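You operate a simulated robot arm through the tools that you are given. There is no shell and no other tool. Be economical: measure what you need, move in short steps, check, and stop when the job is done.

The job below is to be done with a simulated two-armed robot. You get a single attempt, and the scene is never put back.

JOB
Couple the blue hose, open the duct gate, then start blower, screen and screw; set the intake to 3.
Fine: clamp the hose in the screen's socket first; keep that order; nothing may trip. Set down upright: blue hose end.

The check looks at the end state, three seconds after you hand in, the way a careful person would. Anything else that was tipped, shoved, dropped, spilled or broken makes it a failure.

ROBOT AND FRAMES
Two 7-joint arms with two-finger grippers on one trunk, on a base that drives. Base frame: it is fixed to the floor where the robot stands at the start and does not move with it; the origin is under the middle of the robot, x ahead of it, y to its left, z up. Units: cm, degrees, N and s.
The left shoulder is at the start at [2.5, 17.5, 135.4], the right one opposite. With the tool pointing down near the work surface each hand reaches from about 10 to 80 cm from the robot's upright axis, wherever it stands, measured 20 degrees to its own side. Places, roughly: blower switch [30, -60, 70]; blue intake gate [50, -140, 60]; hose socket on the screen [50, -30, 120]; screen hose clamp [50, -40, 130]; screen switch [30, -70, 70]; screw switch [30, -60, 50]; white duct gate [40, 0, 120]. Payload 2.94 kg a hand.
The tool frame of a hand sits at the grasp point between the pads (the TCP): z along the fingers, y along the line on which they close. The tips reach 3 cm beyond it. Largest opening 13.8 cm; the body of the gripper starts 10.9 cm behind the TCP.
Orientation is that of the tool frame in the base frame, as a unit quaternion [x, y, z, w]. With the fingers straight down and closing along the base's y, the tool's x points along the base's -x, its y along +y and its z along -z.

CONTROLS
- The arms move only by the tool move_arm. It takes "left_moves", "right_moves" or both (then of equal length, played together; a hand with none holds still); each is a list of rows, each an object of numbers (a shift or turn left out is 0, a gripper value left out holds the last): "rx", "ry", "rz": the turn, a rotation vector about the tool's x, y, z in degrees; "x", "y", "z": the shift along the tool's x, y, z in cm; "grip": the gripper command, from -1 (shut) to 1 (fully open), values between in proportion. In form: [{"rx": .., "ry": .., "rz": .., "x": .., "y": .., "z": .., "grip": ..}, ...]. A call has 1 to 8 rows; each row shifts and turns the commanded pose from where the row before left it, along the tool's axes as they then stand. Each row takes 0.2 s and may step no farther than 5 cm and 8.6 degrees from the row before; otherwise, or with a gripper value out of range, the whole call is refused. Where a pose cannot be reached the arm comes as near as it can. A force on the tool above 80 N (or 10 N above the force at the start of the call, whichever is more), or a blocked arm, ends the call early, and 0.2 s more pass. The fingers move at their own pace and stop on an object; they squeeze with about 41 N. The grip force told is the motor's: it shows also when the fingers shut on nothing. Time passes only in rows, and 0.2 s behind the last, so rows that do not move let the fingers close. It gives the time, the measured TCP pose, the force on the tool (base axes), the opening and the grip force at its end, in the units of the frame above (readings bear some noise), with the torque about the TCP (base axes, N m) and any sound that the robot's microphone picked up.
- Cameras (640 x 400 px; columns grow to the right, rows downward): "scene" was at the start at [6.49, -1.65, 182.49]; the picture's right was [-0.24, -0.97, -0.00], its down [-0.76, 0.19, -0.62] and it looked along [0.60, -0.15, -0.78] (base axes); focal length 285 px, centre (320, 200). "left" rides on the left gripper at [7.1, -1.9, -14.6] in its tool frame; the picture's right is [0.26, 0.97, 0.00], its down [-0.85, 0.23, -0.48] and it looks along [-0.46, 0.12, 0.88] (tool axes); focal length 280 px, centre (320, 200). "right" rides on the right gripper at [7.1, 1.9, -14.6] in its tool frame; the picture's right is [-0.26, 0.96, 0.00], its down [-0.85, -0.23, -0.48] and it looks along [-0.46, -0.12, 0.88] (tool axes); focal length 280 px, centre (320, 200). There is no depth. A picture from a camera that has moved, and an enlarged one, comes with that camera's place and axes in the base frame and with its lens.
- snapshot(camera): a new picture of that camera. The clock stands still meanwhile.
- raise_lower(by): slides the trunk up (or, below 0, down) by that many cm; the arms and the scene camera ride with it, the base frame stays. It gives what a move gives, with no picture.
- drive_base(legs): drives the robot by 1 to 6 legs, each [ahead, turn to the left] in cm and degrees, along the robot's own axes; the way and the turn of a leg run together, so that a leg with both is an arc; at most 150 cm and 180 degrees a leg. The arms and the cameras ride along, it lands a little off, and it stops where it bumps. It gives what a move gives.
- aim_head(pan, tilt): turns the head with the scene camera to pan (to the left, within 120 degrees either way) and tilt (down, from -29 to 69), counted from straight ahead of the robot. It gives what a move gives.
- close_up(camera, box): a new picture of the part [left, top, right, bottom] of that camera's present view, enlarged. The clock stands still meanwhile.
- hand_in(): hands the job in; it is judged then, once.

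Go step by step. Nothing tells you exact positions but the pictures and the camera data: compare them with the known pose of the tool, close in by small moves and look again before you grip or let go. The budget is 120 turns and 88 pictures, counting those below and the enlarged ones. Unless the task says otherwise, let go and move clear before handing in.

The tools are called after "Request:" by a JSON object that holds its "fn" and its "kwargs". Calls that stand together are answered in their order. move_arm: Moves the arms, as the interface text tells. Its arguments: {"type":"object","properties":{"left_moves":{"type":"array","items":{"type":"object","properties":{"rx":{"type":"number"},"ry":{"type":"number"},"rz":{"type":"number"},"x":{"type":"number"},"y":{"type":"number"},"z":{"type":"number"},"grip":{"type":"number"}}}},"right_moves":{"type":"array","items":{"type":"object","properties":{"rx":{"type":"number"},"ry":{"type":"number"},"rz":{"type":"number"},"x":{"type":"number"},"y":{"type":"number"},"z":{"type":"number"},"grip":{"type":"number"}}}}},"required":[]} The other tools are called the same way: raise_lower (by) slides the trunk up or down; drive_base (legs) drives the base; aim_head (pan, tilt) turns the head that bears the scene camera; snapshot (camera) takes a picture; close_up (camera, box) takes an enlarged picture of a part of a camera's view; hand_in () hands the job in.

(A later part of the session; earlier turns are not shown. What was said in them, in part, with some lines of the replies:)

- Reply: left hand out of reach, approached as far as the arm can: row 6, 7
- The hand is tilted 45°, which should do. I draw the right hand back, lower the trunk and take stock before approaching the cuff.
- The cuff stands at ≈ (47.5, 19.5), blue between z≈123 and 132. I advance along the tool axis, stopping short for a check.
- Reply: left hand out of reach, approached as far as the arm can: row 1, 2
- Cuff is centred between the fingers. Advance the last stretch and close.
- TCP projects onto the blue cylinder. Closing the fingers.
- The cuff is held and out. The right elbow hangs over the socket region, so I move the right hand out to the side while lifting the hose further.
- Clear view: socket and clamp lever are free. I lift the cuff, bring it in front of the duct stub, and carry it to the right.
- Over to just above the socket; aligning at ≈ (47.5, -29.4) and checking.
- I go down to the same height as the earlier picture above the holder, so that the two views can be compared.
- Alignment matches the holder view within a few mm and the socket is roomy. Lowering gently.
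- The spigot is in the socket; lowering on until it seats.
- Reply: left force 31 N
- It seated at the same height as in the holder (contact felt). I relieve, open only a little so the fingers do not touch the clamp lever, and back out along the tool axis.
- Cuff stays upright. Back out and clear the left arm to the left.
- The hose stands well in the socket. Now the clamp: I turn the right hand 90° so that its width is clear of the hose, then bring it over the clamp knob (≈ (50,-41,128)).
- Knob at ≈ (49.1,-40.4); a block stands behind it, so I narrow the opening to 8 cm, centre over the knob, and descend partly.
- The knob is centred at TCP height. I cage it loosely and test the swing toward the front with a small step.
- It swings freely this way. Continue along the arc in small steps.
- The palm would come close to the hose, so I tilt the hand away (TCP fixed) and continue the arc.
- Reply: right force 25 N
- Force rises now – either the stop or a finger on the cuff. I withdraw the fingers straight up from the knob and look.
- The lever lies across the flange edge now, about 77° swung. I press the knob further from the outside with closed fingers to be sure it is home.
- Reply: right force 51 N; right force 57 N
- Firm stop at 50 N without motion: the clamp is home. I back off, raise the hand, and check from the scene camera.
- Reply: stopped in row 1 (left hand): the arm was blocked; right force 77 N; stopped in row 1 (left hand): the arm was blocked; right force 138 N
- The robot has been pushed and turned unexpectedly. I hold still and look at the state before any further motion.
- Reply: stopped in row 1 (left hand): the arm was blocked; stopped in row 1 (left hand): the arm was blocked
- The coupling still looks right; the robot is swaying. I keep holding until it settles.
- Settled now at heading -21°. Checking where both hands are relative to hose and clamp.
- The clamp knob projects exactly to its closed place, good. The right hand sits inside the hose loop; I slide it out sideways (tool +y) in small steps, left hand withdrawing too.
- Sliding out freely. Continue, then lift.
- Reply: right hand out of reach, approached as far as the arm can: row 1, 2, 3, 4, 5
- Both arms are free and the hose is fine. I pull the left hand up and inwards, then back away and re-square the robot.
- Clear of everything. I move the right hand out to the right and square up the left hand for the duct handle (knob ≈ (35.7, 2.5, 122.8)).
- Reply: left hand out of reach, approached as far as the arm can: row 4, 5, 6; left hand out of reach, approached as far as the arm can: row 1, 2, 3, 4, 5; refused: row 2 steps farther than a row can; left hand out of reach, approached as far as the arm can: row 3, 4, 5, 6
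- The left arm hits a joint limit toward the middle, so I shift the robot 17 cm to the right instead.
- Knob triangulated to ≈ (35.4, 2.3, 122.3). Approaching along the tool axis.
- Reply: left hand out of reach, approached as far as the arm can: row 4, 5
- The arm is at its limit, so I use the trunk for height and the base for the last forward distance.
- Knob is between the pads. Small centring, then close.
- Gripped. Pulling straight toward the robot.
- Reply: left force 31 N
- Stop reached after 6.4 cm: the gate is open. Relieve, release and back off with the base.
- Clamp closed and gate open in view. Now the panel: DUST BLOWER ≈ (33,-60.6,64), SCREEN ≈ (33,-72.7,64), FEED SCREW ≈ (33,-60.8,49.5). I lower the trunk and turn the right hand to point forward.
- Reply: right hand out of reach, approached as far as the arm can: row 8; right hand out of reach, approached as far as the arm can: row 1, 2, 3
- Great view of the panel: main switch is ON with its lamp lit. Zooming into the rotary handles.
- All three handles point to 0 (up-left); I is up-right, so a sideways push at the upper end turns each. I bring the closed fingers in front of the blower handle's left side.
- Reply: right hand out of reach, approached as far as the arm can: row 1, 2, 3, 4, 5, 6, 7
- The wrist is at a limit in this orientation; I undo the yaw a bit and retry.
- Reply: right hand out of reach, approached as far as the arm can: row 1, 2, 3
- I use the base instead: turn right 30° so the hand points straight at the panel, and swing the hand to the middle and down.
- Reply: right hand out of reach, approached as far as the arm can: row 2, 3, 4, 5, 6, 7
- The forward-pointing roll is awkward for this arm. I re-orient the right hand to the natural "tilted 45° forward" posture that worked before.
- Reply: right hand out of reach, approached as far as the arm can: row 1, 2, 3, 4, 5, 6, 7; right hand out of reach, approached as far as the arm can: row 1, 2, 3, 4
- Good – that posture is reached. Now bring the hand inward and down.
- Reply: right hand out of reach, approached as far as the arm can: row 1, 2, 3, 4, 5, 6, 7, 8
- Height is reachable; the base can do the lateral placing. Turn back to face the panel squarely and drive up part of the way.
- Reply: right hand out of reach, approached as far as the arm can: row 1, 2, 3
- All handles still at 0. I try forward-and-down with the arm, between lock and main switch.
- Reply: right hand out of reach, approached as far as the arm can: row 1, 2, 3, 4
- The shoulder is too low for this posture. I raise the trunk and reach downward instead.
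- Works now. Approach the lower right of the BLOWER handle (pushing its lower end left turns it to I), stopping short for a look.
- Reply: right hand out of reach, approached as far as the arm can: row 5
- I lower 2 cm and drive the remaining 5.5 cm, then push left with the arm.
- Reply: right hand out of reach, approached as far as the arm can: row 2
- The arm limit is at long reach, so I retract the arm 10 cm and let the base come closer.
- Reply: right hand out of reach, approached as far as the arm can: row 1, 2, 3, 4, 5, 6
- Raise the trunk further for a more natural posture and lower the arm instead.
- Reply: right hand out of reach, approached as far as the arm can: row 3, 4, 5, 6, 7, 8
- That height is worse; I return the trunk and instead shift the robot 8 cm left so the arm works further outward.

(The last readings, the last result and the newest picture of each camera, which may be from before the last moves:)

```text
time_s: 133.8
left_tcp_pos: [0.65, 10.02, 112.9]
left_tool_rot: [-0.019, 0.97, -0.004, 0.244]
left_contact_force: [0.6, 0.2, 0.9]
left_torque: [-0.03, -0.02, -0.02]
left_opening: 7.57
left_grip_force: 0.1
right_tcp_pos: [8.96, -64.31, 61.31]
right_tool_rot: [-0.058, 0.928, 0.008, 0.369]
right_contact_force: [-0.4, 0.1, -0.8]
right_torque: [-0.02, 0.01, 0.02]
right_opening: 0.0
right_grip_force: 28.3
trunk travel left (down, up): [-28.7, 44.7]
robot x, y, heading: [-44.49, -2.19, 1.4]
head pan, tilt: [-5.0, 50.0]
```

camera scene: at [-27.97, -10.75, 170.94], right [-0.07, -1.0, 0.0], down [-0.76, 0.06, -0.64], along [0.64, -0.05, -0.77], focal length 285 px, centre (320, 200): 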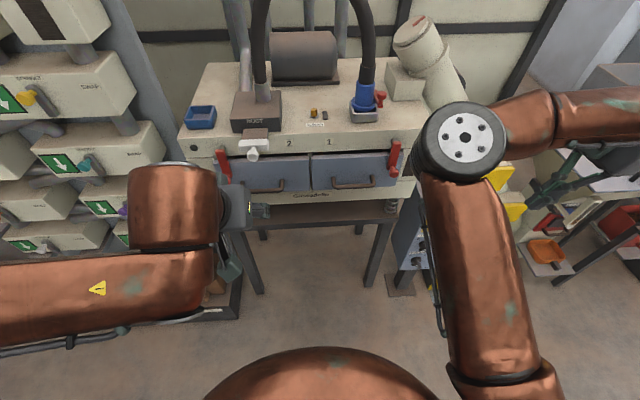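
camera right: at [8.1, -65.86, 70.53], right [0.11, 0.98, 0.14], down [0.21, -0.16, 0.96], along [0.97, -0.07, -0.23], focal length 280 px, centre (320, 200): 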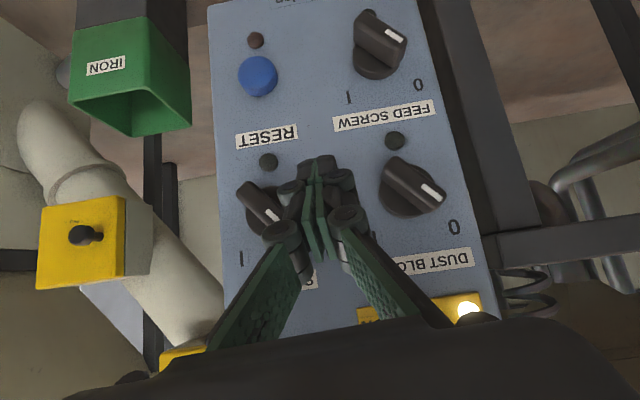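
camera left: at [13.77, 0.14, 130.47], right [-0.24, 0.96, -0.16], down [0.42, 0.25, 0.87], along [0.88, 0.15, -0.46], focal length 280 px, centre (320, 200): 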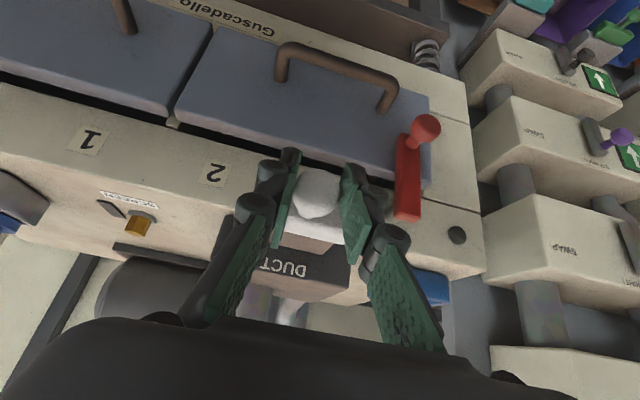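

Request:
{"fn": "move_arm", "kwargs": {"right_moves": [{"x": -1.1, "y": -1.1, "z": -1.35}, {"x": -1.1, "y": -1.0, "z": -1.3}]}}

Request:
{"fn": "drive_base", "kwargs": {"legs": [[20.3, -1.2]]}}

Request:
{"fn": "move_arm", "kwargs": {"right_moves": [{}]}}

Request:
{"fn": "close_up", "kwargs": {"camera": "right", "box": [200, 80, 480, 255]}}

```text
time_s: 134.3
left_tcp_pos: [0.77, 9.99, 112.79]
left_tool_rot: [-0.02, 0.969, -0.003, 0.244]
left_contact_force: [-0.8, -0.1, 0.5]
left_torque: [0.05, 0.02, 0.02]
left_opening: 7.58
left_grip_force: 0.0
right_tcp_pos: [8.97, -66.35, 64.76]
right_tool_rot: [-0.058, 0.928, 0.008, 0.369]
right_contact_force: [0.4, 0.2, 0.6]
right_torque: [0.0, -0.02, 0.04]
right_opening: 0.02
right_grip_force: 28.4
trunk travel left (down, up): [-28.7, 44.7]
robot x, y, heading: [-44.31, -2.52, 1.3]
head pan, tilt: [-5.0, 50.0]
```

```text
time_s: 135.9
left_tcp_pos: [21.4, 9.04, 112.8]
left_tool_rot: [-0.008, 0.97, -0.005, 0.243]
left_contact_force: [1.2, 0.0, -0.2]
left_torque: [-0.03, 0.05, 0.01]
left_opening: 7.6
left_grip_force: 0.0
right_tcp_pos: [27.83, -67.44, 64.68]
right_tool_rot: [-0.048, 0.928, 0.004, 0.369]
right_contact_force: [0.2, -0.2, -1.2]
right_torque: [0.0, 0.0, -0.05]
right_opening: 0.0
right_grip_force: 29.0
trunk travel left (down, up): [-28.7, 44.7]
robot x, y, heading: [-24.25, -2.03, 0.0]
head pan, tilt: [-5.0, 50.0]
```

```text
time_s: 136.3
left_tcp_pos: [21.33, 9.13, 112.86]
left_tool_rot: [-0.008, 0.97, -0.006, 0.244]
left_contact_force: [0.3, 0.5, 1.0]
left_torque: [-0.02, 0.02, -0.01]
left_opening: 7.6
left_grip_force: 0.1
right_tcp_pos: [27.78, -67.46, 64.76]
right_tool_rot: [-0.047, 0.928, 0.004, 0.368]
right_contact_force: [-0.6, -0.5, 1.0]
right_torque: [0.0, -0.01, 0.0]
right_opening: 0.0
right_grip_force: 28.4
trunk travel left (down, up): [-28.7, 44.7]
robot x, y, heading: [-24.06, -2.05, -0.1]
head pan, tilt: [-5.0, 50.0]
```

```text
2.29 times, centred on (340, 168) of right
camera zoom: at [12.37, -66.68, 70.21], right [0.1, 0.98, 0.15], down [0.31, -0.18, 0.93], along [0.95, -0.05, -0.32], focal length 641 px, centre (274, 274)
```

zoom: 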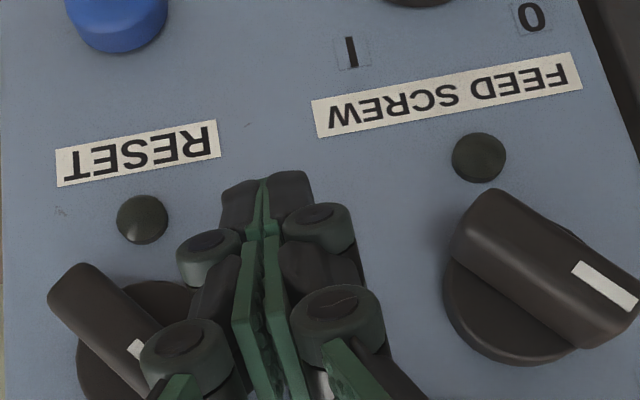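

Tip is right of and level with the handle's lower end. A touch further in, then push left.

Request:
{"fn": "move_arm", "kwargs": {"right_moves": [{"x": -1.2, "z": 1.1}, {"y": 2}, {"y": 2}, {"y": 1}, {"y": 1}]}}

Request:
{"fn": "close_up", "kwargs": {"camera": "right", "box": [200, 80, 480, 255]}}

```text
time_s: 137.6
left_tcp_pos: [21.38, 8.65, 112.79]
left_tool_rot: [-0.007, 0.97, -0.005, 0.244]
left_contact_force: [-1.2, 0.1, -0.9]
left_torque: [-0.05, -0.01, -0.01]
left_opening: 7.57
left_grip_force: 0.0
right_tcp_pos: [28.6, -62.26, 64.46]
right_tool_rot: [-0.044, 0.928, -0.002, 0.369]
right_contact_force: [8.4, -42.1, -8.4]
right_torque: [0.28, 0.11, -0.33]
right_opening: 0.0
right_grip_force: 28.7
trunk travel left (down, up): [-28.7, 44.7]
robot x, y, heading: [-23.96, -2.01, -0.3]
head pan, tilt: [-5.0, 50.0]
```

```text
2.29 times, centred on (340, 168) of right
camera zoom: at [13.3, -61.26, 69.99], right [0.11, 0.98, 0.15], down [0.31, -0.17, 0.94], along [0.94, -0.06, -0.32], focal length 641 px, centre (274, 274)
```

zoom: 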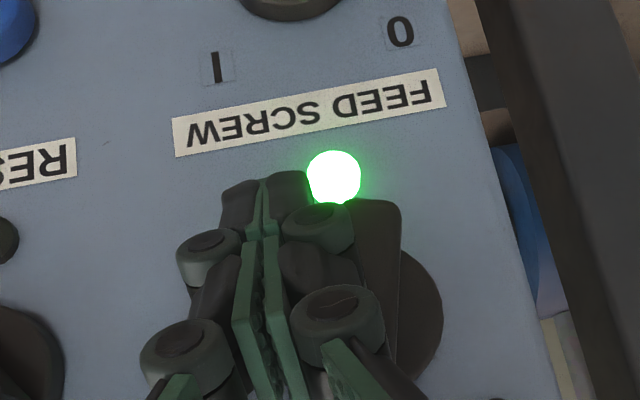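

The green lamp came on: blower started. One more small nudge to make sure it is fully at I, then withdraw.

Request:
{"fn": "move_arm", "kwargs": {"right_moves": [{"y": 0.4}]}}

Request:
{"fn": "move_arm", "kwargs": {"right_moves": [{"y": -1.5}, {"y": -2.5}, {}]}}

Request:
{"fn": "close_up", "kwargs": {"camera": "right", "box": [130, 60, 480, 279]}}

```text
time_s: 137.9
left_tcp_pos: [21.49, 8.58, 112.71]
left_tool_rot: [-0.007, 0.97, -0.004, 0.244]
left_contact_force: [0.3, -0.5, -0.1]
left_torque: [0.01, 0.05, -0.02]
left_opening: 7.58
left_grip_force: 0.0
right_tcp_pos: [28.56, -62.19, 64.35]
right_tool_rot: [-0.042, 0.929, -0.004, 0.368]
right_contact_force: [10.6, -59.8, -9.1]
right_torque: [0.44, 0.22, -0.5]
right_opening: 0.01
right_grip_force: 28.2
trunk travel left (down, up): [-28.7, 44.7]
robot x, y, heading: [-23.94, -2.36, -0.4]
head pan, tilt: [-5.0, 50.0]
```

```text
time_s: 138.8
left_tcp_pos: [21.3, 9.08, 112.89]
left_tool_rot: [-0.008, 0.97, -0.007, 0.244]
left_contact_force: [0.3, -0.5, -0.5]
left_torque: [-0.06, -0.01, -0.01]
left_opening: 7.57
left_grip_force: 0.0
right_tcp_pos: [29.13, -64.79, 64.75]
right_tool_rot: [-0.048, 0.928, 0.005, 0.37]
right_contact_force: [-0.4, 0.1, 0.0]
right_torque: [0.02, 0.02, -0.03]
right_opening: 0.02
right_grip_force: 28.6
trunk travel left (down, up): [-28.7, 44.7]
robot x, y, heading: [-24.0, -2.47, 0.0]
head pan, tilt: [-5.0, 50.0]
```

```text
1.83 times, centred on (305, 170) of right
camera zoom: at [13.8, -64.04, 70.25], right [0.1, 0.98, 0.15], down [0.31, -0.18, 0.93], along [0.95, -0.05, -0.32], focal length 512 px, centre (347, 256)
```

zoom: 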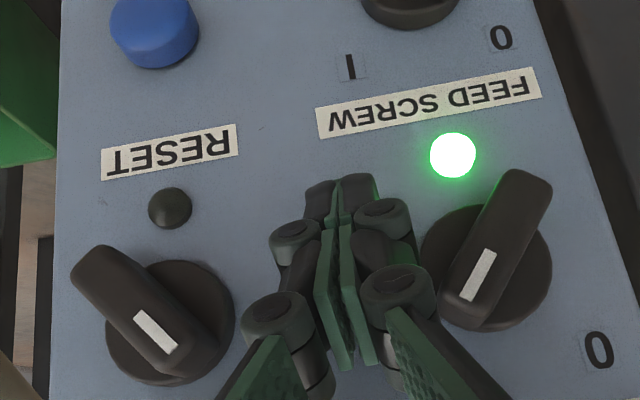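

BLOWER is at I with lamp lit. Next SCREEN: back out, pass to the right of its handle, and come in at the same height.

Request:
{"fn": "move_arm", "kwargs": {"right_moves": [{"x": 2.2, "z": -2.1}, {"x": 2.2, "z": -2.1}, {"y": -4.9}, {"y": -4.9}, {"y": -4.9}]}}

Request:
{"fn": "move_arm", "kwargs": {"right_moves": [{"x": -1.67, "z": 1.58}, {"x": -1.5, "z": 1.4}, {}]}}

Request:
{"fn": "close_up", "kwargs": {"camera": "right", "box": [130, 60, 480, 279]}}

```text
time_s: 139.9
left_tcp_pos: [21.23, 8.95, 112.87]
left_tool_rot: [-0.008, 0.97, -0.005, 0.244]
left_contact_force: [-0.2, -0.4, 0.6]
left_torque: [0.04, 0.01, 0.03]
left_opening: 7.59
left_grip_force: 0.1
right_tcp_pos: [24.2, -80.1, 65.16]
right_tool_rot: [-0.046, 0.928, 0.005, 0.37]
right_contact_force: [-0.1, -0.1, -0.2]
right_torque: [0.0, -0.03, 0.05]
right_opening: 0.02
right_grip_force: 28.4
trunk travel left (down, up): [-28.7, 44.7]
robot x, y, heading: [-24.11, -2.23, -0.3]
head pan, tilt: [-5.0, 50.0]
```

```text
time_s: 140.8
left_tcp_pos: [21.37, 9.02, 112.72]
left_tool_rot: [-0.007, 0.97, -0.006, 0.243]
left_contact_force: [-1.0, 0.7, -0.9]
left_torque: [0.01, -0.06, -0.01]
left_opening: 7.59
left_grip_force: 0.1
right_tcp_pos: [28.68, -79.79, 65.16]
right_tool_rot: [-0.048, 0.929, 0.005, 0.368]
right_contact_force: [-0.3, -0.2, 0.1]
right_torque: [-0.02, 0.0, 0.0]
right_opening: 0.0
right_grip_force: 28.1
trunk travel left (down, up): [-28.7, 44.7]
robot x, y, heading: [-23.8, -2.21, -0.2]
head pan, tilt: [-5.0, 50.0]
```

```text
1.83 times, centred on (305, 170) of right
camera zoom: at [13.41, -78.95, 70.69], right [0.1, 0.98, 0.15], down [0.31, -0.18, 0.93], along [0.95, -0.05, -0.32], focal length 512 px, centre (347, 256)
```

zoom: 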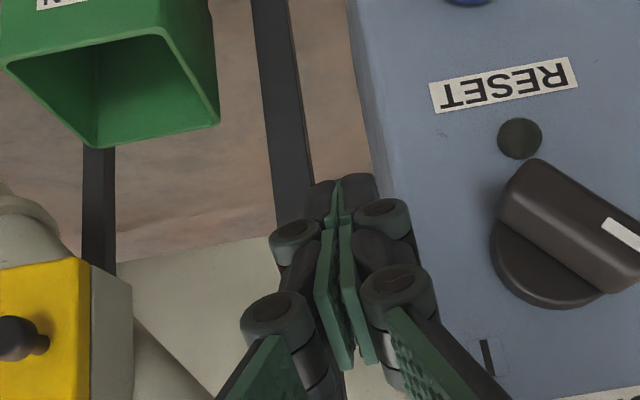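

Well placed. Push left in small steps.

Request:
{"fn": "move_arm", "kwargs": {"right_moves": [{"x": 0.35, "z": 0.37}, {"y": 2}, {"y": 1}, {"y": 1}, {"y": 1}]}}

```text
time_s: 141.9
left_tcp_pos: [21.26, 9.01, 112.87]
left_tool_rot: [-0.007, 0.97, -0.006, 0.244]
left_contact_force: [0.2, 0.5, -0.3]
left_torque: [0.01, -0.05, 0.0]
left_opening: 7.6
left_grip_force: 0.1
right_tcp_pos: [28.12, -74.8, 64.32]
right_tool_rot: [-0.046, 0.929, 0.005, 0.368]
right_contact_force: [-4.8, -4.1, -3.1]
right_torque: [-0.21, 0.26, -0.06]
right_opening: 0.0
right_grip_force: 28.2
trunk travel left (down, up): [-28.7, 44.7]
robot x, y, heading: [-23.91, -2.34, -0.3]
head pan, tilt: [-5.0, 50.0]
```

Request:
{"fn": "move_arm", "kwargs": {"right_moves": [{"y": 0.5}, {"y": 0.4}, {"y": 0.4}]}}

```text
time_s: 142.8
left_tcp_pos: [21.28, 8.8, 112.79]
left_tool_rot: [-0.007, 0.97, -0.005, 0.244]
left_contact_force: [-0.4, 0.1, -0.2]
left_torque: [-0.02, 0.01, 0.0]
left_opening: 7.6
left_grip_force: 0.1
right_tcp_pos: [27.97, -73.7, 64.22]
right_tool_rot: [-0.045, 0.929, 0.003, 0.368]
right_contact_force: [-2.3, -17.5, -9.3]
right_torque: [-0.08, 0.11, -0.18]
right_opening: 0.0
right_grip_force: 28.4
trunk travel left (down, up): [-28.7, 44.7]
robot x, y, heading: [-24.02, -2.26, -0.3]
head pan, tilt: [-5.0, 50.0]
```

Request:
{"fn": "move_arm", "kwargs": {"right_moves": [{"y": 0.5}]}}

Request:
{"fn": "move_arm", "kwargs": {"right_moves": [{"y": -1}, {"y": -2}, {}]}}

Request:
{"fn": "snapshot", "kwargs": {"camera": "right"}}

```text
time_s: 143.2
left_tcp_pos: [21.26, 8.76, 112.9]
left_tool_rot: [-0.009, 0.97, -0.004, 0.244]
left_contact_force: [0.1, -0.5, 0.1]
left_torque: [0.02, -0.02, 0.0]
left_opening: 7.59
left_grip_force: 0.0
right_tcp_pos: [27.67, -73.46, 64.28]
right_tool_rot: [-0.044, 0.929, -0.001, 0.366]
right_contact_force: [-7.9, -31.9, -9.8]
right_torque: [-0.14, 0.11, -0.31]
right_opening: 0.0
right_grip_force: 27.7
trunk travel left (down, up): [-28.7, 44.7]
robot x, y, heading: [-24.0, -2.22, 0.0]
head pan, tilt: [-5.0, 50.0]
```

```text
time_s: 143.9
left_tcp_pos: [21.19, 9.08, 112.84]
left_tool_rot: [-0.007, 0.97, -0.006, 0.244]
left_contact_force: [0.6, 0.0, -0.1]
left_torque: [-0.01, 0.07, 0.0]
left_opening: 7.6
left_grip_force: 0.1
right_tcp_pos: [28.45, -76.02, 64.58]
right_tool_rot: [-0.046, 0.928, 0.004, 0.37]
right_contact_force: [-0.4, 0.3, 0.2]
right_torque: [0.02, 0.0, 0.0]
right_opening: 0.0
right_grip_force: 28.3
trunk travel left (down, up): [-28.7, 44.7]
robot x, y, heading: [-23.96, -1.69, -0.1]
head pan, tilt: [-5.0, 50.0]
```

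```text
5 pictures are left
camera right: at [13.13, -75.3, 70.06], right [0.1, 0.98, 0.15], down [0.31, -0.18, 0.93], along [0.95, -0.05, -0.32], focal length 280 px, centre (320, 200)
```

right: 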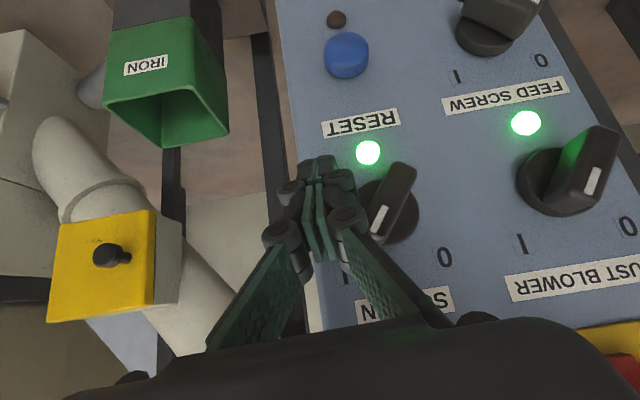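

BLOWER and SCREEN both lit at I. FEED SCREW lies 14 cm straight below BLOWER: back out, shift over, lower the trunk 14 cm and repeat the same push.

Request:
{"fn": "move_arm", "kwargs": {"right_moves": [{"y": -1}, {"x": 2.2, "z": -2.1}, {"x": 2.2, "z": -2.1}, {"y": 4}, {"y": 4}, {"y": 2.7}]}}

Request:
{"fn": "raise_lower", "kwargs": {"by": -14}}

```text
time_s: 145.3
left_tcp_pos: [21.3, 9.25, 112.78]
left_tool_rot: [-0.008, 0.97, -0.007, 0.243]
left_contact_force: [0.3, 0.3, -0.6]
left_torque: [-0.05, -0.02, -0.01]
left_opening: 7.6
left_grip_force: 0.1
right_tcp_pos: [21.28, -66.88, 64.21]
right_tool_rot: [-0.047, 0.928, 0.003, 0.369]
right_contact_force: [-0.9, -0.6, 0.1]
right_torque: [0.02, -0.01, 0.01]
right_opening: 0.0
right_grip_force: 27.9
trunk travel left (down, up): [-28.7, 44.7]
robot x, y, heading: [-24.46, -2.21, -0.3]
head pan, tilt: [-5.0, 50.0]
```

```text
time_s: 147.0
left_tcp_pos: [21.24, 9.05, 98.94]
left_tool_rot: [-0.007, 0.97, -0.007, 0.245]
left_contact_force: [-0.4, -0.1, -0.1]
left_torque: [0.01, -0.02, -0.01]
left_opening: 7.59
left_grip_force: 0.0
right_tcp_pos: [21.29, -66.8, 50.33]
right_tool_rot: [-0.047, 0.928, 0.004, 0.369]
right_contact_force: [0.0, 0.2, 0.6]
right_torque: [-0.01, 0.03, 0.01]
right_opening: 0.01
right_grip_force: 28.5
trunk travel left (down, up): [-14.7, 58.7]
robot x, y, heading: [-24.01, -1.76, -0.4]
head pan, tilt: [-5.0, 50.0]
```

Forward to the same depth as before (x ≈ 28.6), then push left.

Request:
{"fn": "move_arm", "kwargs": {"right_moves": [{"x": -1.75, "z": 1.65}, {"x": -1.75, "z": 1.65}, {"x": -1.75, "z": 1.65}, {}]}}

Request:
{"fn": "snapshot", "kwargs": {"camera": "right"}}

```text
time_s: 148.0
left_tcp_pos: [21.38, 9.1, 98.74]
left_tool_rot: [-0.008, 0.97, -0.005, 0.245]
left_contact_force: [-0.2, -0.2, 0.6]
left_torque: [-0.03, 0.02, 0.0]
left_opening: 7.56
left_grip_force: 0.1
right_tcp_pos: [28.54, -66.16, 50.37]
right_tool_rot: [-0.047, 0.928, 0.004, 0.369]
right_contact_force: [0.1, 0.2, 0.1]
right_torque: [0.03, 0.01, -0.01]
right_opening: 0.02
right_grip_force: 28.7
trunk travel left (down, up): [-14.7, 58.7]
robot x, y, heading: [-24.1, -2.33, -0.4]
head pan, tilt: [-5.0, 50.0]
```

```text
4 pictures are left
camera right: at [13.32, -65.41, 55.95], right [0.1, 0.98, 0.15], down [0.31, -0.18, 0.93], along [0.95, -0.05, -0.32], focal length 280 px, centre (320, 200)
```

right: 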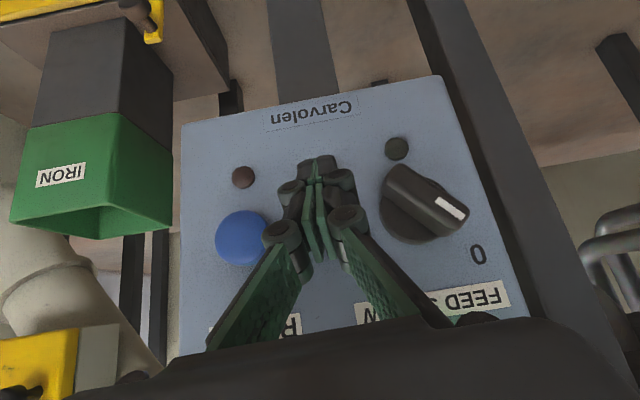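

Same geometry as the blower. Push left.

Request:
{"fn": "move_arm", "kwargs": {"right_moves": [{"y": 1.5}, {"y": 1}, {"y": 0.8}, {"y": 0.6}]}}

Request:
{"fn": "move_arm", "kwargs": {"right_moves": [{"y": 0.4}]}}

```text
time_s: 149.0
left_tcp_pos: [21.28, 8.99, 98.9]
left_tool_rot: [-0.008, 0.97, -0.006, 0.244]
left_contact_force: [0.4, -0.3, 0.7]
left_torque: [0.05, 0.01, 0.02]
left_opening: 7.6
left_grip_force: 0.0
right_tcp_pos: [28.2, -62.34, 50.3]
right_tool_rot: [-0.046, 0.928, 0.004, 0.369]
right_contact_force: [-3.1, -0.7, 1.0]
right_torque: [-0.01, 0.04, 0.02]
right_opening: 0.0
right_grip_force: 28.0
trunk travel left (down, up): [-14.7, 58.7]
robot x, y, heading: [-24.39, -2.64, -0.2]
head pan, tilt: [-5.0, 50.0]
```

```text
time_s: 149.4
left_tcp_pos: [21.23, 8.96, 98.88]
left_tool_rot: [-0.008, 0.97, -0.006, 0.243]
left_contact_force: [0.1, -0.2, 0.1]
left_torque: [-0.02, -0.01, -0.04]
left_opening: 7.61
left_grip_force: 0.0
right_tcp_pos: [28.1, -61.74, 50.08]
right_tool_rot: [-0.047, 0.929, 0.005, 0.368]
right_contact_force: [-1.7, -3.4, -5.7]
right_torque: [-0.06, 0.09, -0.05]
right_opening: 0.0
right_grip_force: 28.9
trunk travel left (down, up): [-14.7, 58.7]
robot x, y, heading: [-24.2, -2.61, -0.3]
head pan, tilt: [-5.0, 50.0]
```

Request:
{"fn": "move_arm", "kwargs": {"right_moves": [{"y": 0.5}, {"y": 0.3}]}}

Request:
{"fn": "move_arm", "kwargs": {"right_moves": [{"y": 0.4}]}}

```text
time_s: 150.0
left_tcp_pos: [21.32, 8.9, 98.76]
left_tool_rot: [-0.008, 0.97, -0.005, 0.244]
left_contact_force: [-0.1, 0.3, 0.1]
left_torque: [0.0, 0.01, 0.02]
left_opening: 7.59
left_grip_force: 0.1
right_tcp_pos: [27.89, -61.44, 50.1]
right_tool_rot: [-0.045, 0.929, 0.001, 0.367]
right_contact_force: [-6.1, -24.4, -7.4]
right_torque: [-0.02, 0.09, -0.23]
right_opening: 0.0
right_grip_force: 28.6
trunk travel left (down, up): [-14.7, 58.7]
robot x, y, heading: [-24.16, -2.41, -0.1]
head pan, tilt: [-5.0, 50.0]
```

```text
time_s: 150.4
left_tcp_pos: [21.38, 8.93, 98.88]
left_tool_rot: [-0.007, 0.97, -0.006, 0.244]
left_contact_force: [-1.2, -0.5, 1.1]
left_torque: [0.01, 0.02, 0.02]
left_opening: 7.6
left_grip_force: 0.0
right_tcp_pos: [27.66, -61.25, 49.84]
right_tool_rot: [-0.045, 0.93, 0.0, 0.366]
right_contact_force: [-12.2, -37.5, -9.2]
right_torque: [-0.12, 0.13, -0.38]
right_opening: 0.0
right_grip_force: 28.0
trunk travel left (down, up): [-14.7, 58.7]
robot x, y, heading: [-24.1, -2.14, -0.2]
head pan, tilt: [-5.0, 50.0]
```

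All three should be on. Withdraw, raise the trunk, back off and go to face the intake; then one picture covering both panel lamps and intake.

Request:
{"fn": "move_arm", "kwargs": {"right_moves": [{"y": -1}, {"y": -2}, {"x": 2.2, "z": -2.1}, {"x": 2.2, "z": -2.1}, {"x": 2.2, "z": -2.1}]}}

Request:
{"fn": "drive_base", "kwargs": {"legs": [[-32, 0]]}}

Request:
{"fn": "raise_lower", "kwargs": {"by": 40}}

Request:
{"fn": "drive_base", "kwargs": {"legs": [[0, -90], [75, 0], [0, 90]]}}

Request:
{"fn": "aim_head", "kwargs": {"pan": -25, "tilt": 35}}

Request:
{"fn": "snapshot", "kwargs": {"camera": "scene"}}

```text
time_s: 151.6
left_tcp_pos: [21.34, 9.12, 98.78]
left_tool_rot: [-0.008, 0.97, -0.006, 0.243]
left_contact_force: [0.6, -0.5, 0.8]
left_torque: [0.01, 0.01, -0.04]
left_opening: 7.61
left_grip_force: 0.3
right_tcp_pos: [19.22, -64.44, 50.28]
right_tool_rot: [-0.047, 0.928, 0.004, 0.369]
right_contact_force: [0.3, -0.5, 0.1]
right_torque: [0.0, 0.0, 0.0]
right_opening: 0.0
right_grip_force: 29.0
trunk travel left (down, up): [-14.7, 58.7]
robot x, y, heading: [-23.8, -2.26, 0.1]
head pan, tilt: [-5.0, 50.0]
```

```text
time_s: 153.8
left_tcp_pos: [-11.3, 9.2, 98.85]
left_tool_rot: [-0.008, 0.97, -0.006, 0.243]
left_contact_force: [-0.5, 0.1, 0.5]
left_torque: [0.0, 0.01, 0.02]
left_opening: 7.61
left_grip_force: 0.0
right_tcp_pos: [-13.31, -64.36, 50.45]
right_tool_rot: [-0.047, 0.928, 0.003, 0.37]
right_contact_force: [0.2, -0.4, -0.1]
right_torque: [-0.02, -0.02, -0.01]
right_opening: 0.01
right_grip_force: 28.5
trunk travel left (down, up): [-14.7, 58.7]
robot x, y, heading: [-56.9, -1.94, -0.3]
head pan, tilt: [-5.0, 50.0]
```

```text
time_s: 157.6
left_tcp_pos: [-11.21, 9.22, 138.75]
left_tool_rot: [-0.008, 0.97, -0.007, 0.245]
left_contact_force: [-0.5, -0.9, 0.5]
left_torque: [0.02, 0.03, 0.0]
left_opening: 7.58
left_grip_force: 0.1
right_tcp_pos: [-13.4, -64.43, 90.33]
right_tool_rot: [-0.046, 0.928, 0.004, 0.369]
right_contact_force: [-0.1, -0.6, -0.2]
right_torque: [0.0, 0.02, -0.03]
right_opening: 0.01
right_grip_force: 28.6
trunk travel left (down, up): [-54.7, 18.7]
robot x, y, heading: [-56.83, -2.03, -0.4]
head pan, tilt: [-5.0, 50.0]
```

```text
time_s: 169.3
left_tcp_pos: [-10.93, -62.79, 138.9]
left_tool_rot: [-0.032, 0.969, -0.001, 0.245]
left_contact_force: [-0.5, 0.3, -0.2]
left_torque: [0.0, -0.01, -0.01]
left_opening: 7.58
left_grip_force: 0.2
right_tcp_pos: [-9.37, -136.37, 90.4]
right_tool_rot: [-0.07, 0.927, 0.013, 0.369]
right_contact_force: [-0.7, 0.2, 0.1]
right_torque: [-0.01, -0.03, 0.04]
right_opening: 0.0
right_grip_force: 27.6
trunk travel left (down, up): [-54.7, 18.7]
robot x, y, heading: [-55.42, -76.67, 2.5]
head pan, tilt: [-5.0, 50.0]
```

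```text
time_s: 170.2
left_tcp_pos: [-10.97, -62.97, 138.86]
left_tool_rot: [-0.032, 0.969, -0.001, 0.245]
left_contact_force: [0.3, -1.2, -0.2]
left_torque: [0.0, 0.01, -0.03]
left_opening: 7.58
left_grip_force: 0.0
right_tcp_pos: [-9.26, -136.45, 90.37]
right_tool_rot: [-0.069, 0.927, 0.013, 0.369]
right_contact_force: [0.2, 1.0, -0.4]
right_torque: [0.01, 0.01, 0.02]
right_opening: 0.0
right_grip_force: 28.7
trunk travel left (down, up): [-54.7, 18.7]
robot x, y, heading: [-55.57, -76.03, 2.8]
head pan, tilt: [-25.0, 35.0]
```

```text
3 pictures are left
camera scene: at [-48.66, -79.47, 187.07], right [-0.38, -0.92, 0.0], down [-0.53, 0.22, -0.82], along [0.76, -0.31, -0.57], focal length 285 px, centre (320, 200)
```

scene: 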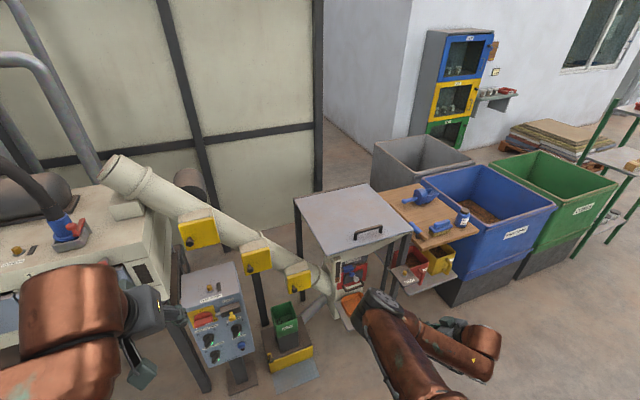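

The intake sits under the hopper at the centre right. I enlarge it.

Request:
{"fn": "close_up", "kwargs": {"camera": "scene", "box": [322, 250, 386, 310]}}

```text
6.67 times, centred on (354, 280) of scene
camera zoom: at [-48.66, -79.47, 187.07], right [-0.38, -0.92, 0.0], down [-0.53, 0.22, -0.82], along [0.76, -0.31, -0.57], focal length 1898 px, centre (93, -333)
```

zoom: 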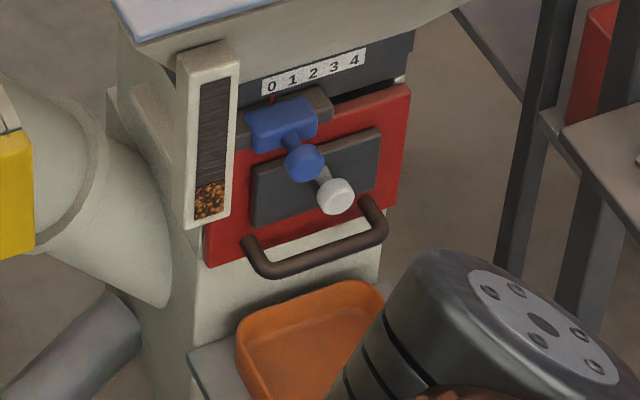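

The slider's red pointer is at 0 on a 0–4 scale, 2 cm per mark; the blue knob is at ≈ (45,-137,60). I draw the left hand in, lower the trunk and drive up with the right hand.

Request:
{"fn": "move_arm", "kwargs": {"left_moves": [{"x": 3.9, "z": -2.1}, {"x": 3.9, "z": -2.1}, {"x": 3.9, "z": -2.1}, {"x": 3.9, "z": -2.1}], "right_moves": [{"grip": -0.22}, {"grip": -0.22}, {"grip": -0.22}, {"grip": -0.22}]}}

Request:
{"fn": "raise_lower", "kwargs": {"by": -28}}

Request:
{"fn": "drive_base", "kwargs": {"legs": [[0, -3], [44, 0]]}}

```text
time_s: 171.2
left_tcp_pos: [-26.09, -64.62, 140.45]
left_tool_rot: [-0.033, 0.969, 0.0, 0.243]
left_contact_force: [-0.8, 1.2, -0.7]
left_torque: [0.0, 0.01, -0.01]
left_opening: 7.63
left_grip_force: 0.1
left hand out of reach, approached as far as the arm can: row 3, 4
right_tcp_pos: [-9.37, -136.44, 90.26]
right_tool_rot: [-0.07, 0.927, 0.013, 0.369]
right_contact_force: [0.0, 0.8, 1.0]
right_torque: [0.04, 0.02, 0.02]
right_opening: 5.39
right_grip_force: 0.0
trunk travel left (down, up): [-54.7, 18.7]
robot x, y, heading: [-55.45, -76.33, 2.5]
head pan, tilt: [-25.0, 35.0]
```

```text
time_s: 174.0
left_tcp_pos: [-21.16, -64.3, 109.08]
left_tool_rot: [-0.032, 0.983, -0.002, 0.182]
left_contact_force: [-0.4, 0.6, 0.6]
left_torque: [0.0, -0.01, 0.02]
left_opening: 7.57
left_grip_force: 0.0
right_tcp_pos: [-9.39, -136.47, 62.43]
right_tool_rot: [-0.069, 0.927, 0.013, 0.37]
right_contact_force: [0.1, -0.1, 0.1]
right_torque: [-0.03, 0.0, -0.02]
right_opening: 5.39
right_grip_force: 0.1
trunk travel left (down, up): [-26.7, 46.7]
robot x, y, heading: [-55.56, -76.06, 2.8]
head pan, tilt: [-25.0, 35.0]
```

```text
time_s: 177.1
left_tcp_pos: [24.13, -66.63, 109.05]
left_tool_rot: [-0.004, 0.983, -0.006, 0.182]
left_contact_force: [0.2, -0.5, -1.0]
left_torque: [0.01, 0.07, 0.02]
left_opening: 7.56
left_grip_force: 0.2
right_tcp_pos: [31.59, -139.3, 62.35]
right_tool_rot: [-0.043, 0.928, 0.001, 0.369]
right_contact_force: [0.0, -0.6, -0.3]
right_torque: [-0.03, -0.02, 0.02]
right_opening: 5.39
right_grip_force: 0.0
trunk travel left (down, up): [-26.7, 46.7]
robot x, y, heading: [-11.17, -76.65, -0.6]
head pan, tilt: [-25.0, 35.0]
```

Now a look from the hand camera.

Request:
{"fn": "snapshot", "kwargs": {"camera": "right"}}

```text
1 pictures are left
camera right: at [16.31, -138.45, 67.82], right [0.11, 0.98, 0.15], down [0.31, -0.18, 0.93], along [0.94, -0.06, -0.32], focal length 280 px, centre (320, 200)
```

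right: 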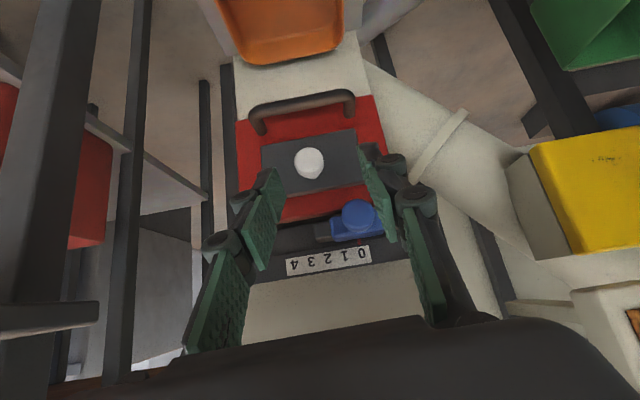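

Triangulated knob: (44.6, -136.75, 60.3). Align laterally and in height first, then drive 4 cm.

Request:
{"fn": "move_arm", "kwargs": {"right_moves": [{"y": 1.3, "x": 0.5, "z": 0.6}, {"y": 1.3, "x": 0.6, "z": 0.6}, {}]}}

Request:
{"fn": "drive_base", "kwargs": {"legs": [[4, 0.3]]}}

Request:
{"fn": "move_arm", "kwargs": {"right_moves": [{}, {}]}}

```text
time_s: 177.9
left_tcp_pos: [23.89, -66.75, 109.06]
left_tool_rot: [-0.004, 0.983, -0.007, 0.181]
left_contact_force: [0.3, -0.3, 0.0]
left_torque: [0.03, 0.01, -0.02]
left_opening: 7.61
left_grip_force: 0.0
right_tcp_pos: [31.5, -136.77, 60.82]
right_tool_rot: [-0.044, 0.929, 0.002, 0.369]
right_contact_force: [-0.2, 0.1, 0.7]
right_torque: [-0.01, -0.03, -0.02]
right_opening: 5.36
right_grip_force: 0.0
trunk travel left (down, up): [-26.7, 46.7]
robot x, y, heading: [-11.2, -76.55, -0.7]
head pan, tilt: [-25.0, 35.0]
```

```text
time_s: 178.8
left_tcp_pos: [27.97, -66.45, 109.09]
left_tool_rot: [-0.007, 0.983, -0.006, 0.182]
left_contact_force: [1.4, 0.3, 0.7]
left_torque: [0.0, 0.09, 0.0]
left_opening: 7.6
left_grip_force: 0.0
right_tcp_pos: [35.76, -136.59, 60.71]
right_tool_rot: [-0.046, 0.928, 0.003, 0.37]
right_contact_force: [0.4, 0.3, 0.1]
right_torque: [-0.01, 0.0, -0.01]
right_opening: 5.41
right_grip_force: 0.1
trunk travel left (down, up): [-26.7, 46.7]
robot x, y, heading: [-6.94, -76.6, -0.4]
head pan, tilt: [-25.0, 35.0]
```

```text
time_s: 179.4
left_tcp_pos: [27.85, -66.5, 109.01]
left_tool_rot: [-0.007, 0.983, -0.006, 0.181]
left_contact_force: [0.7, -0.5, 0.3]
left_torque: [0.0, 0.0, 0.0]
left_opening: 7.57
left_grip_force: 0.2
right_tcp_pos: [35.63, -136.58, 60.75]
right_tool_rot: [-0.046, 0.928, 0.003, 0.369]
right_contact_force: [-0.4, 0.0, 0.8]
right_torque: [0.0, -0.01, 0.02]
right_opening: 5.4
right_grip_force: 0.1
trunk travel left (down, up): [-26.7, 46.7]
robot x, y, heading: [-7.28, -76.77, -0.5]
head pan, tilt: [-25.0, 35.0]
```

Forward the last stretch, straight onto the knob, watching force.

Request:
{"fn": "move_arm", "kwargs": {"right_moves": [{"x": -2.1, "z": 2.0, "y": -0.28}, {"x": -2.1, "z": 2.0, "y": -0.28}, {"x": -2.1, "z": 2.0, "y": -0.28}, {}]}}

```text
time_s: 180.6
left_tcp_pos: [27.98, -66.12, 109.45]
left_tool_rot: [-0.01, 0.983, -0.015, 0.18]
left_contact_force: [0.1, -1.0, -0.6]
left_torque: [0.09, -0.04, -0.01]
left_opening: 7.61
left_grip_force: 0.0
right_tcp_pos: [43.06, -135.99, 59.3]
right_tool_rot: [-0.043, 0.933, 0.007, 0.356]
right_contact_force: [1.2, 0.0, 1.3]
right_torque: [-0.04, 0.21, 0.02]
right_opening: 5.37
right_grip_force: 0.0
trunk travel left (down, up): [-26.7, 46.7]
robot x, y, heading: [-7.07, -76.84, -0.6]
head pan, tilt: [-25.0, 35.0]
stopped in row 4 (right hand): the arm was blocked; the commanded pose is now the measured one
```

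The arm was blocked lightly (tool force tiny). I ease up 1.8 cm and re-centre; then check the pose.

Request:
{"fn": "move_arm", "kwargs": {"right_moves": [{"x": -0.6, "z": -0.65, "y": -0.3}, {"x": -0.6, "z": -0.65, "y": -0.3}, {}]}}

```text
time_s: 181.4
left_tcp_pos: [28.12, -66.28, 108.93]
left_tool_rot: [-0.009, 0.984, -0.014, 0.178]
left_contact_force: [1.1, -0.2, -0.4]
left_torque: [-0.03, 0.01, 0.05]
left_opening: 7.57
left_grip_force: 0.0
right_tcp_pos: [41.81, -135.46, 58.84]
right_tool_rot: [-0.041, 0.938, 0.017, 0.344]
right_contact_force: [-0.6, 0.2, 0.2]
right_torque: [0.0, -0.04, 0.01]
right_opening: 5.38
right_grip_force: 0.1
trunk travel left (down, up): [-26.7, 46.7]
robot x, y, heading: [-7.15, -76.61, -0.5]
head pan, tilt: [-25.0, 35.0]
```

The right elbow is most likely touching the hopper overhang. I back out and instead stand farther back with the arm more extended, which keeps the elbow in front of the hopper.

Request:
{"fn": "move_arm", "kwargs": {"right_moves": [{"x": 2.08, "y": -0.5, "z": -3.67}, {"x": 2.08, "y": -0.5, "z": -3.67, "ry": -3}, {}]}}

Request:
{"fn": "drive_base", "kwargs": {"legs": [[-11, 0]]}}

Request:
{"fn": "move_arm", "kwargs": {"right_moves": [{"x": -3.0, "y": -0.2, "z": 2.75}, {"x": -3.0, "y": -0.2, "z": 2.75}, {"x": -2.2, "z": 2.0}, {}]}}

```text
time_s: 182.3
left_tcp_pos: [23.27, -69.12, 115.16]
left_tool_rot: [-0.067, 0.967, -0.079, 0.234]
left_contact_force: [-4.0, -4.0, 1.6]
left_torque: [0.47, -0.24, 0.23]
left_opening: 7.62
left_grip_force: 0.3
right_tcp_pos: [33.38, -139.84, 61.32]
right_tool_rot: [-0.046, 0.912, 0.043, 0.405]
right_contact_force: [-6.8, -7.7, 2.0]
right_torque: [0.51, -0.27, 0.52]
right_opening: 5.37
right_grip_force: 0.0
trunk travel left (down, up): [-26.7, 46.7]
robot x, y, heading: [-6.41, -76.48, 2.5]
head pan, tilt: [-25.0, 35.0]
stopped in row 3 (left hand): the arm was blocked; the commanded pose is now the measured one
```

```text
time_s: 183.1
left_tcp_pos: [24.34, -71.09, 111.98]
left_tool_rot: [-0.043, 0.978, -0.044, 0.198]
left_contact_force: [0.1, -0.1, -0.9]
left_torque: [0.01, -0.03, 0.0]
left_opening: 7.59
left_grip_force: 0.1
right_tcp_pos: [33.89, -139.58, 59.0]
right_tool_rot: [-0.045, 0.919, 0.053, 0.389]
right_contact_force: [-0.8, 0.2, -0.3]
right_torque: [-0.01, -0.07, -0.01]
right_opening: 5.39
right_grip_force: 0.1
trunk travel left (down, up): [-26.7, 46.7]
robot x, y, heading: [-7.41, -77.01, 2.1]
head pan, tilt: [-25.0, 35.0]
stopped in leg 1: the robot was blocked; the commanded pose is now the measured one
```

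```text
time_s: 184.3
left_tcp_pos: [25.68, -68.26, 114.97]
left_tool_rot: [-0.073, 0.964, -0.031, 0.253]
left_contact_force: [0.1, 0.0, 0.4]
left_torque: [-0.04, 0.12, -0.03]
left_opening: 7.59
left_grip_force: 0.1
right_tcp_pos: [40.34, -138.59, 56.64]
right_tool_rot: [-0.037, 0.933, 0.052, 0.353]
right_contact_force: [-4.0, 0.4, 2.0]
right_torque: [-0.03, -0.05, -0.1]
right_opening: 5.52
right_grip_force: 0.1
trunk travel left (down, up): [-26.7, 46.7]
robot x, y, heading: [-7.24, -76.25, 2.2]
head pan, tilt: [-25.0, 35.0]
stopped in row 4 (right hand): the arm was blocked; the commanded pose is now the measured one
```

Something is hooked: the base could not back up. I spend the last picture on the scene camera aimed at the right arm.

Request:
{"fn": "aim_head", "kwargs": {"pan": -38, "tilt": 48}}

Request:
{"fn": "snapshot", "kwargs": {"camera": "scene"}}

```text
time_s: 185.0
left_tcp_pos: [25.39, -68.26, 114.72]
left_tool_rot: [-0.072, 0.964, -0.032, 0.253]
left_contact_force: [-0.1, 0.2, -0.4]
left_torque: [0.01, -0.01, 0.01]
left_opening: 7.61
left_grip_force: 0.0
right_tcp_pos: [40.52, -138.47, 56.7]
right_tool_rot: [-0.038, 0.933, 0.05, 0.355]
right_contact_force: [-16.1, -1.1, -5.2]
right_torque: [0.13, 0.39, -0.48]
right_opening: 5.7
right_grip_force: 1.0
trunk travel left (down, up): [-26.7, 46.7]
robot x, y, heading: [-7.11, -76.47, 2.4]
head pan, tilt: [-38.0, 48.0]
```

```text
0 pictures are left
camera scene: at [8.22, -80.05, 157.1], right [-0.59, -0.81, 0.0], down [-0.6, 0.43, -0.67], along [0.55, -0.4, -0.74], focal length 285 px, centre (320, 200)
```

scene: 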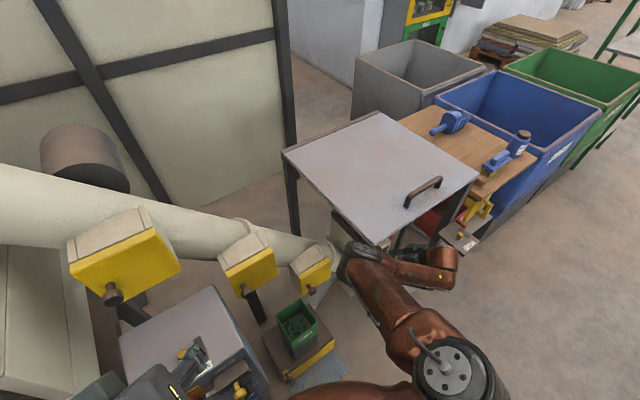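

Pictures are used up. The right arm's joint sits under the hopper's lower corner; I lower the trunk slightly to free it, then back off gently.

Request:
{"fn": "raise_lower", "kwargs": {"by": -4}}

Request:
{"fn": "drive_base", "kwargs": {"legs": [[-5, 0]]}}

```text
time_s: 185.8
left_tcp_pos: [24.63, -67.99, 110.91]
left_tool_rot: [-0.072, 0.963, -0.032, 0.257]
left_contact_force: [0.3, -0.8, -0.9]
left_torque: [0.05, -0.02, 0.05]
left_opening: 7.57
left_grip_force: 0.0
right_tcp_pos: [40.31, -138.38, 53.34]
right_tool_rot: [-0.039, 0.931, 0.049, 0.359]
right_contact_force: [-0.2, 0.4, -0.7]
right_torque: [-0.01, 0.0, -0.02]
right_opening: 5.39
right_grip_force: 0.1
trunk travel left (down, up): [-22.7, 50.7]
robot x, y, heading: [-6.97, -76.21, 2.1]
head pan, tilt: [-38.0, 48.0]
```

```text
time_s: 186.8
left_tcp_pos: [20.49, -68.94, 110.95]
left_tool_rot: [-0.071, 0.964, -0.029, 0.255]
left_contact_force: [-3.4, -0.4, 1.9]
left_torque: [0.11, -0.21, 0.04]
left_opening: 7.61
left_grip_force: 0.1
right_tcp_pos: [35.7, -138.97, 52.47]
right_tool_rot: [-0.038, 0.933, 0.052, 0.355]
right_contact_force: [-0.3, -0.6, 0.7]
right_torque: [-0.02, 0.04, 0.02]
right_opening: 5.38
right_grip_force: 0.1
trunk travel left (down, up): [-22.7, 50.7]
robot x, y, heading: [-12.56, -76.91, 2.1]
head pan, tilt: [-38.0, 48.0]
```

Free again. I back a little more, raise to the knob's height, and extend the arm in checked steps.

Request:
{"fn": "drive_base", "kwargs": {"legs": [[-5, -2]]}}

Request:
{"fn": "raise_lower", "kwargs": {"by": 9}}

Request:
{"fn": "move_arm", "kwargs": {"right_moves": [{"x": -2.0, "y": 0.5, "z": 1.88}, {"x": -2.0, "y": 0.5, "z": 1.88}]}}

```text
time_s: 187.7
left_tcp_pos: [15.8, -70.05, 110.86]
left_tool_rot: [-0.053, 0.965, -0.035, 0.255]
left_contact_force: [-1.6, 0.4, -0.5]
left_torque: [0.01, -0.11, 0.0]
left_opening: 7.6
left_grip_force: 0.1
right_tcp_pos: [28.58, -140.84, 52.36]
right_tool_rot: [-0.021, 0.933, 0.046, 0.356]
right_contact_force: [0.3, -0.1, -0.4]
right_torque: [0.04, -0.09, -0.05]
right_opening: 5.39
right_grip_force: 0.0
trunk travel left (down, up): [-22.7, 50.7]
robot x, y, heading: [-17.26, -77.01, 0.1]
head pan, tilt: [-38.0, 48.0]
```

```text
time_s: 188.9
left_tcp_pos: [15.77, -70.04, 119.88]
left_tool_rot: [-0.053, 0.965, -0.035, 0.255]
left_contact_force: [-0.2, 0.4, -0.4]
left_torque: [-0.01, 0.0, 0.0]
left_opening: 7.6
left_grip_force: 0.0
right_tcp_pos: [28.68, -140.71, 61.34]
right_tool_rot: [-0.023, 0.933, 0.047, 0.356]
right_contact_force: [0.0, 0.5, 0.1]
right_torque: [0.01, 0.0, 0.0]
right_opening: 5.36
right_grip_force: 0.1
trunk travel left (down, up): [-31.7, 41.7]
robot x, y, heading: [-17.44, -76.53, 0.1]
head pan, tilt: [-38.0, 48.0]
```

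```text
time_s: 189.6
left_tcp_pos: [15.94, -70.0, 119.78]
left_tool_rot: [-0.053, 0.965, -0.035, 0.254]
left_contact_force: [-0.5, 0.6, 0.4]
left_torque: [0.0, 0.0, 0.01]
left_opening: 7.58
left_grip_force: 0.1
right_tcp_pos: [34.1, -139.34, 61.31]
right_tool_rot: [-0.022, 0.933, 0.046, 0.355]
right_contact_force: [-0.1, -0.5, 0.2]
right_torque: [-0.01, -0.04, -0.02]
right_opening: 5.38
right_grip_force: 0.1
trunk travel left (down, up): [-31.7, 41.7]
robot x, y, heading: [-17.33, -76.94, 0.3]
head pan, tilt: [-38.0, 48.0]
```

Request:
{"fn": "move_arm", "kwargs": {"right_moves": [{"y": 1.9}, {"x": -1.5, "z": 1.35, "y": 0.1}, {"x": -1.5, "z": 1.35, "y": 0.1}, {}]}}

```text
time_s: 190.6
left_tcp_pos: [15.85, -70.11, 119.83]
left_tool_rot: [-0.054, 0.965, -0.035, 0.253]
left_contact_force: [-0.1, -0.3, 0.3]
left_torque: [-0.01, 0.0, 0.01]
left_opening: 7.57
left_grip_force: 0.1
right_tcp_pos: [38.03, -136.81, 61.53]
right_tool_rot: [-0.022, 0.933, 0.046, 0.356]
right_contact_force: [-0.4, 0.8, -0.7]
right_torque: [0.0, -0.02, -0.03]
right_opening: 5.36
right_grip_force: 0.1
trunk travel left (down, up): [-31.7, 41.7]
robot x, y, heading: [-17.32, -76.69, 0.0]
head pan, tilt: [-38.0, 48.0]
```

Request:
{"fn": "move_arm", "kwargs": {"right_moves": [{"x": -1.22, "z": 1.08}, {"x": -1.22, "z": 1.08}, {"x": -1.22, "z": 1.08, "y": -0.1}, {}]}}

```text
time_s: 191.6
left_tcp_pos: [15.84, -70.02, 119.88]
left_tool_rot: [-0.055, 0.965, -0.034, 0.254]
left_contact_force: [0.3, -0.4, -0.1]
left_torque: [0.0, 0.0, 0.02]
left_opening: 7.58
left_grip_force: 0.1
right_tcp_pos: [42.65, -136.63, 61.37]
right_tool_rot: [-0.022, 0.933, 0.046, 0.357]
right_contact_force: [0.7, 0.3, 0.6]
right_torque: [0.01, 0.0, -0.01]
right_opening: 5.36
right_grip_force: 0.1
trunk travel left (down, up): [-31.7, 41.7]
robot x, y, heading: [-17.25, -76.71, 0.2]
head pan, tilt: [-38.0, 48.0]
```

No block. A final small lift, then close on the knob and watch the opening.

Request:
{"fn": "move_arm", "kwargs": {"right_moves": [{"x": -0.77, "z": -0.1}, {"grip": -0.9}, {"grip": -0.9}, {"grip": -0.9}, {"grip": -0.9}, {"grip": -0.9}]}}

```text
time_s: 192.9
left_tcp_pos: [15.88, -70.15, 119.82]
left_tool_rot: [-0.054, 0.965, -0.035, 0.254]
left_contact_force: [0.5, -0.2, 0.0]
left_torque: [0.04, -0.02, 0.01]
left_opening: 7.6
left_grip_force: 0.2
right_tcp_pos: [43.18, -136.66, 61.99]
right_tool_rot: [-0.021, 0.933, 0.045, 0.356]
right_contact_force: [2.1, -8.0, 1.0]
right_torque: [-0.01, 0.12, -0.65]
right_opening: 3.1
right_grip_force: 45.3
trunk travel left (down, up): [-31.7, 41.7]
robot x, y, heading: [-17.19, -76.86, 0.2]
head pan, tilt: [-38.0, 48.0]
```

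Gripped at 3.1 cm, the knob's width. Now slide right toward mark 3 (6.0 cm), first 4.5 cm.

Request:
{"fn": "move_arm", "kwargs": {"right_moves": [{"y": -1.1, "z": -0.1}, {"y": -1.1, "z": -0.1}, {"y": -1.1, "z": -0.1}, {"y": -1.1, "z": -0.1}, {}]}}

```text
time_s: 194.2
left_tcp_pos: [15.8, -70.01, 119.89]
left_tool_rot: [-0.053, 0.965, -0.035, 0.253]
left_contact_force: [-0.4, -0.3, 0.0]
left_torque: [-0.02, 0.01, -0.02]
left_opening: 7.59
left_grip_force: 0.1
right_tcp_pos: [43.11, -141.16, 62.03]
right_tool_rot: [-0.022, 0.933, 0.046, 0.355]
right_contact_force: [-8.4, 0.6, -0.3]
right_torque: [0.14, 0.1, -0.57]
right_opening: 3.08
right_grip_force: 44.8
trunk travel left (down, up): [-31.7, 41.7]
robot x, y, heading: [-17.34, -76.87, 0.1]
head pan, tilt: [-38.0, 48.0]
```

Request:
{"fn": "move_arm", "kwargs": {"right_moves": [{"y": -0.8, "z": -0.08}, {"y": -0.7, "z": -0.07}, {}, {}]}}

```text
time_s: 195.2
left_tcp_pos: [15.77, -70.1, 119.88]
left_tool_rot: [-0.054, 0.965, -0.034, 0.254]
left_contact_force: [-0.7, 0.5, -0.1]
left_torque: [-0.01, 0.01, -0.03]
left_opening: 7.58
left_grip_force: 0.0
right_tcp_pos: [43.09, -142.79, 62.02]
right_tool_rot: [-0.021, 0.934, 0.046, 0.355]
right_contact_force: [-12.3, 0.6, -6.9]
right_torque: [0.1, 0.23, -0.58]
right_opening: 3.07
right_grip_force: 44.9
trunk travel left (down, up): [-31.7, 41.7]
robot x, y, heading: [-17.07, -76.44, -0.1]
head pan, tilt: [-38.0, 48.0]
```

At mark 3 (6.1 cm measured). Open, and retreat straight back without sideways drag.

Request:
{"fn": "move_arm", "kwargs": {"right_moves": [{"grip": -0.22}, {"grip": -0.22}, {"grip": -0.22}, {"x": 1.5, "z": -1.3, "y": 0.14}, {"x": 1.5, "z": -1.3, "y": 0.14}, {"x": 2.2, "z": -2.0, "y": 0.2}, {"x": 2.2, "z": -2.0, "y": 0.2}]}}

Request:
{"fn": "drive_base", "kwargs": {"legs": [[-30, 0]]}}

```text
time_s: 196.8
left_tcp_pos: [15.82, -70.01, 119.8]
left_tool_rot: [-0.055, 0.965, -0.034, 0.254]
left_contact_force: [-0.2, -0.7, -0.3]
left_torque: [-0.01, 0.02, -0.03]
left_opening: 7.59
left_grip_force: 0.2
right_tcp_pos: [33.54, -142.67, 62.14]
right_tool_rot: [-0.023, 0.933, 0.046, 0.356]
right_contact_force: [-0.5, -0.2, 0.3]
right_torque: [-0.01, 0.02, -0.01]
right_opening: 5.4
right_grip_force: 0.1
trunk travel left (down, up): [-31.7, 41.7]
robot x, y, heading: [-17.16, -76.59, 0.1]
head pan, tilt: [-38.0, 48.0]
```

```text
time_s: 198.8
left_tcp_pos: [-14.06, -69.96, 119.96]
left_tool_rot: [-0.056, 0.965, -0.035, 0.255]
left_contact_force: [-0.6, 0.7, -0.6]
left_torque: [0.04, 0.0, -0.01]
left_opening: 7.57
left_grip_force: 0.0
right_tcp_pos: [4.18, -142.63, 62.13]
right_tool_rot: [-0.025, 0.933, 0.047, 0.356]
right_contact_force: [0.3, -1.0, -1.0]
right_torque: [0.0, -0.02, 0.03]
right_opening: 5.37
right_grip_force: 0.0
trunk travel left (down, up): [-31.7, 41.7]
robot x, y, heading: [-46.82, -77.06, 0.4]
head pan, tilt: [-38.0, 48.0]
```

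Both hands are empty and clear of the equipment, and every step has been done, so I hand the job in.

Request:
{"fn": "hand_in", "kwargs": {}}

```text
The job is handed in.
```

I did every step in the order asked and handed the job in, but I couldn't check the last two by camera because I had no pictures left.

- **Hose:** the blue hose end stands upright in the screen's socket, and the clamp is swung to its stop.
- **Duct gate:** it is pulled fully open, until it stopped.
- **Blower and screen:** both switches are at I, and I saw both green lamps lit.
- **Screw:** I turned this switch until it stopped, with about the same push as the other two. I didn't see its lamp.
- **Intake:** I slid the blue knob from 0 by 6.1 cm; the marks are about 2 cm apart, so it should be at 3. I didn't see the final position.

**Contacts along the way:**
- While I was setting the clamp, the robot was pushed around and its right hand swept past the hose. In later pictures the hose and clamp looked right.
- At the intake, the right arm caught, probably under the hopper edge, and a finger pressed on something, probably the white knob below the blue one. I freed the arm, but I couldn't check whether the hopper or that knob moved.
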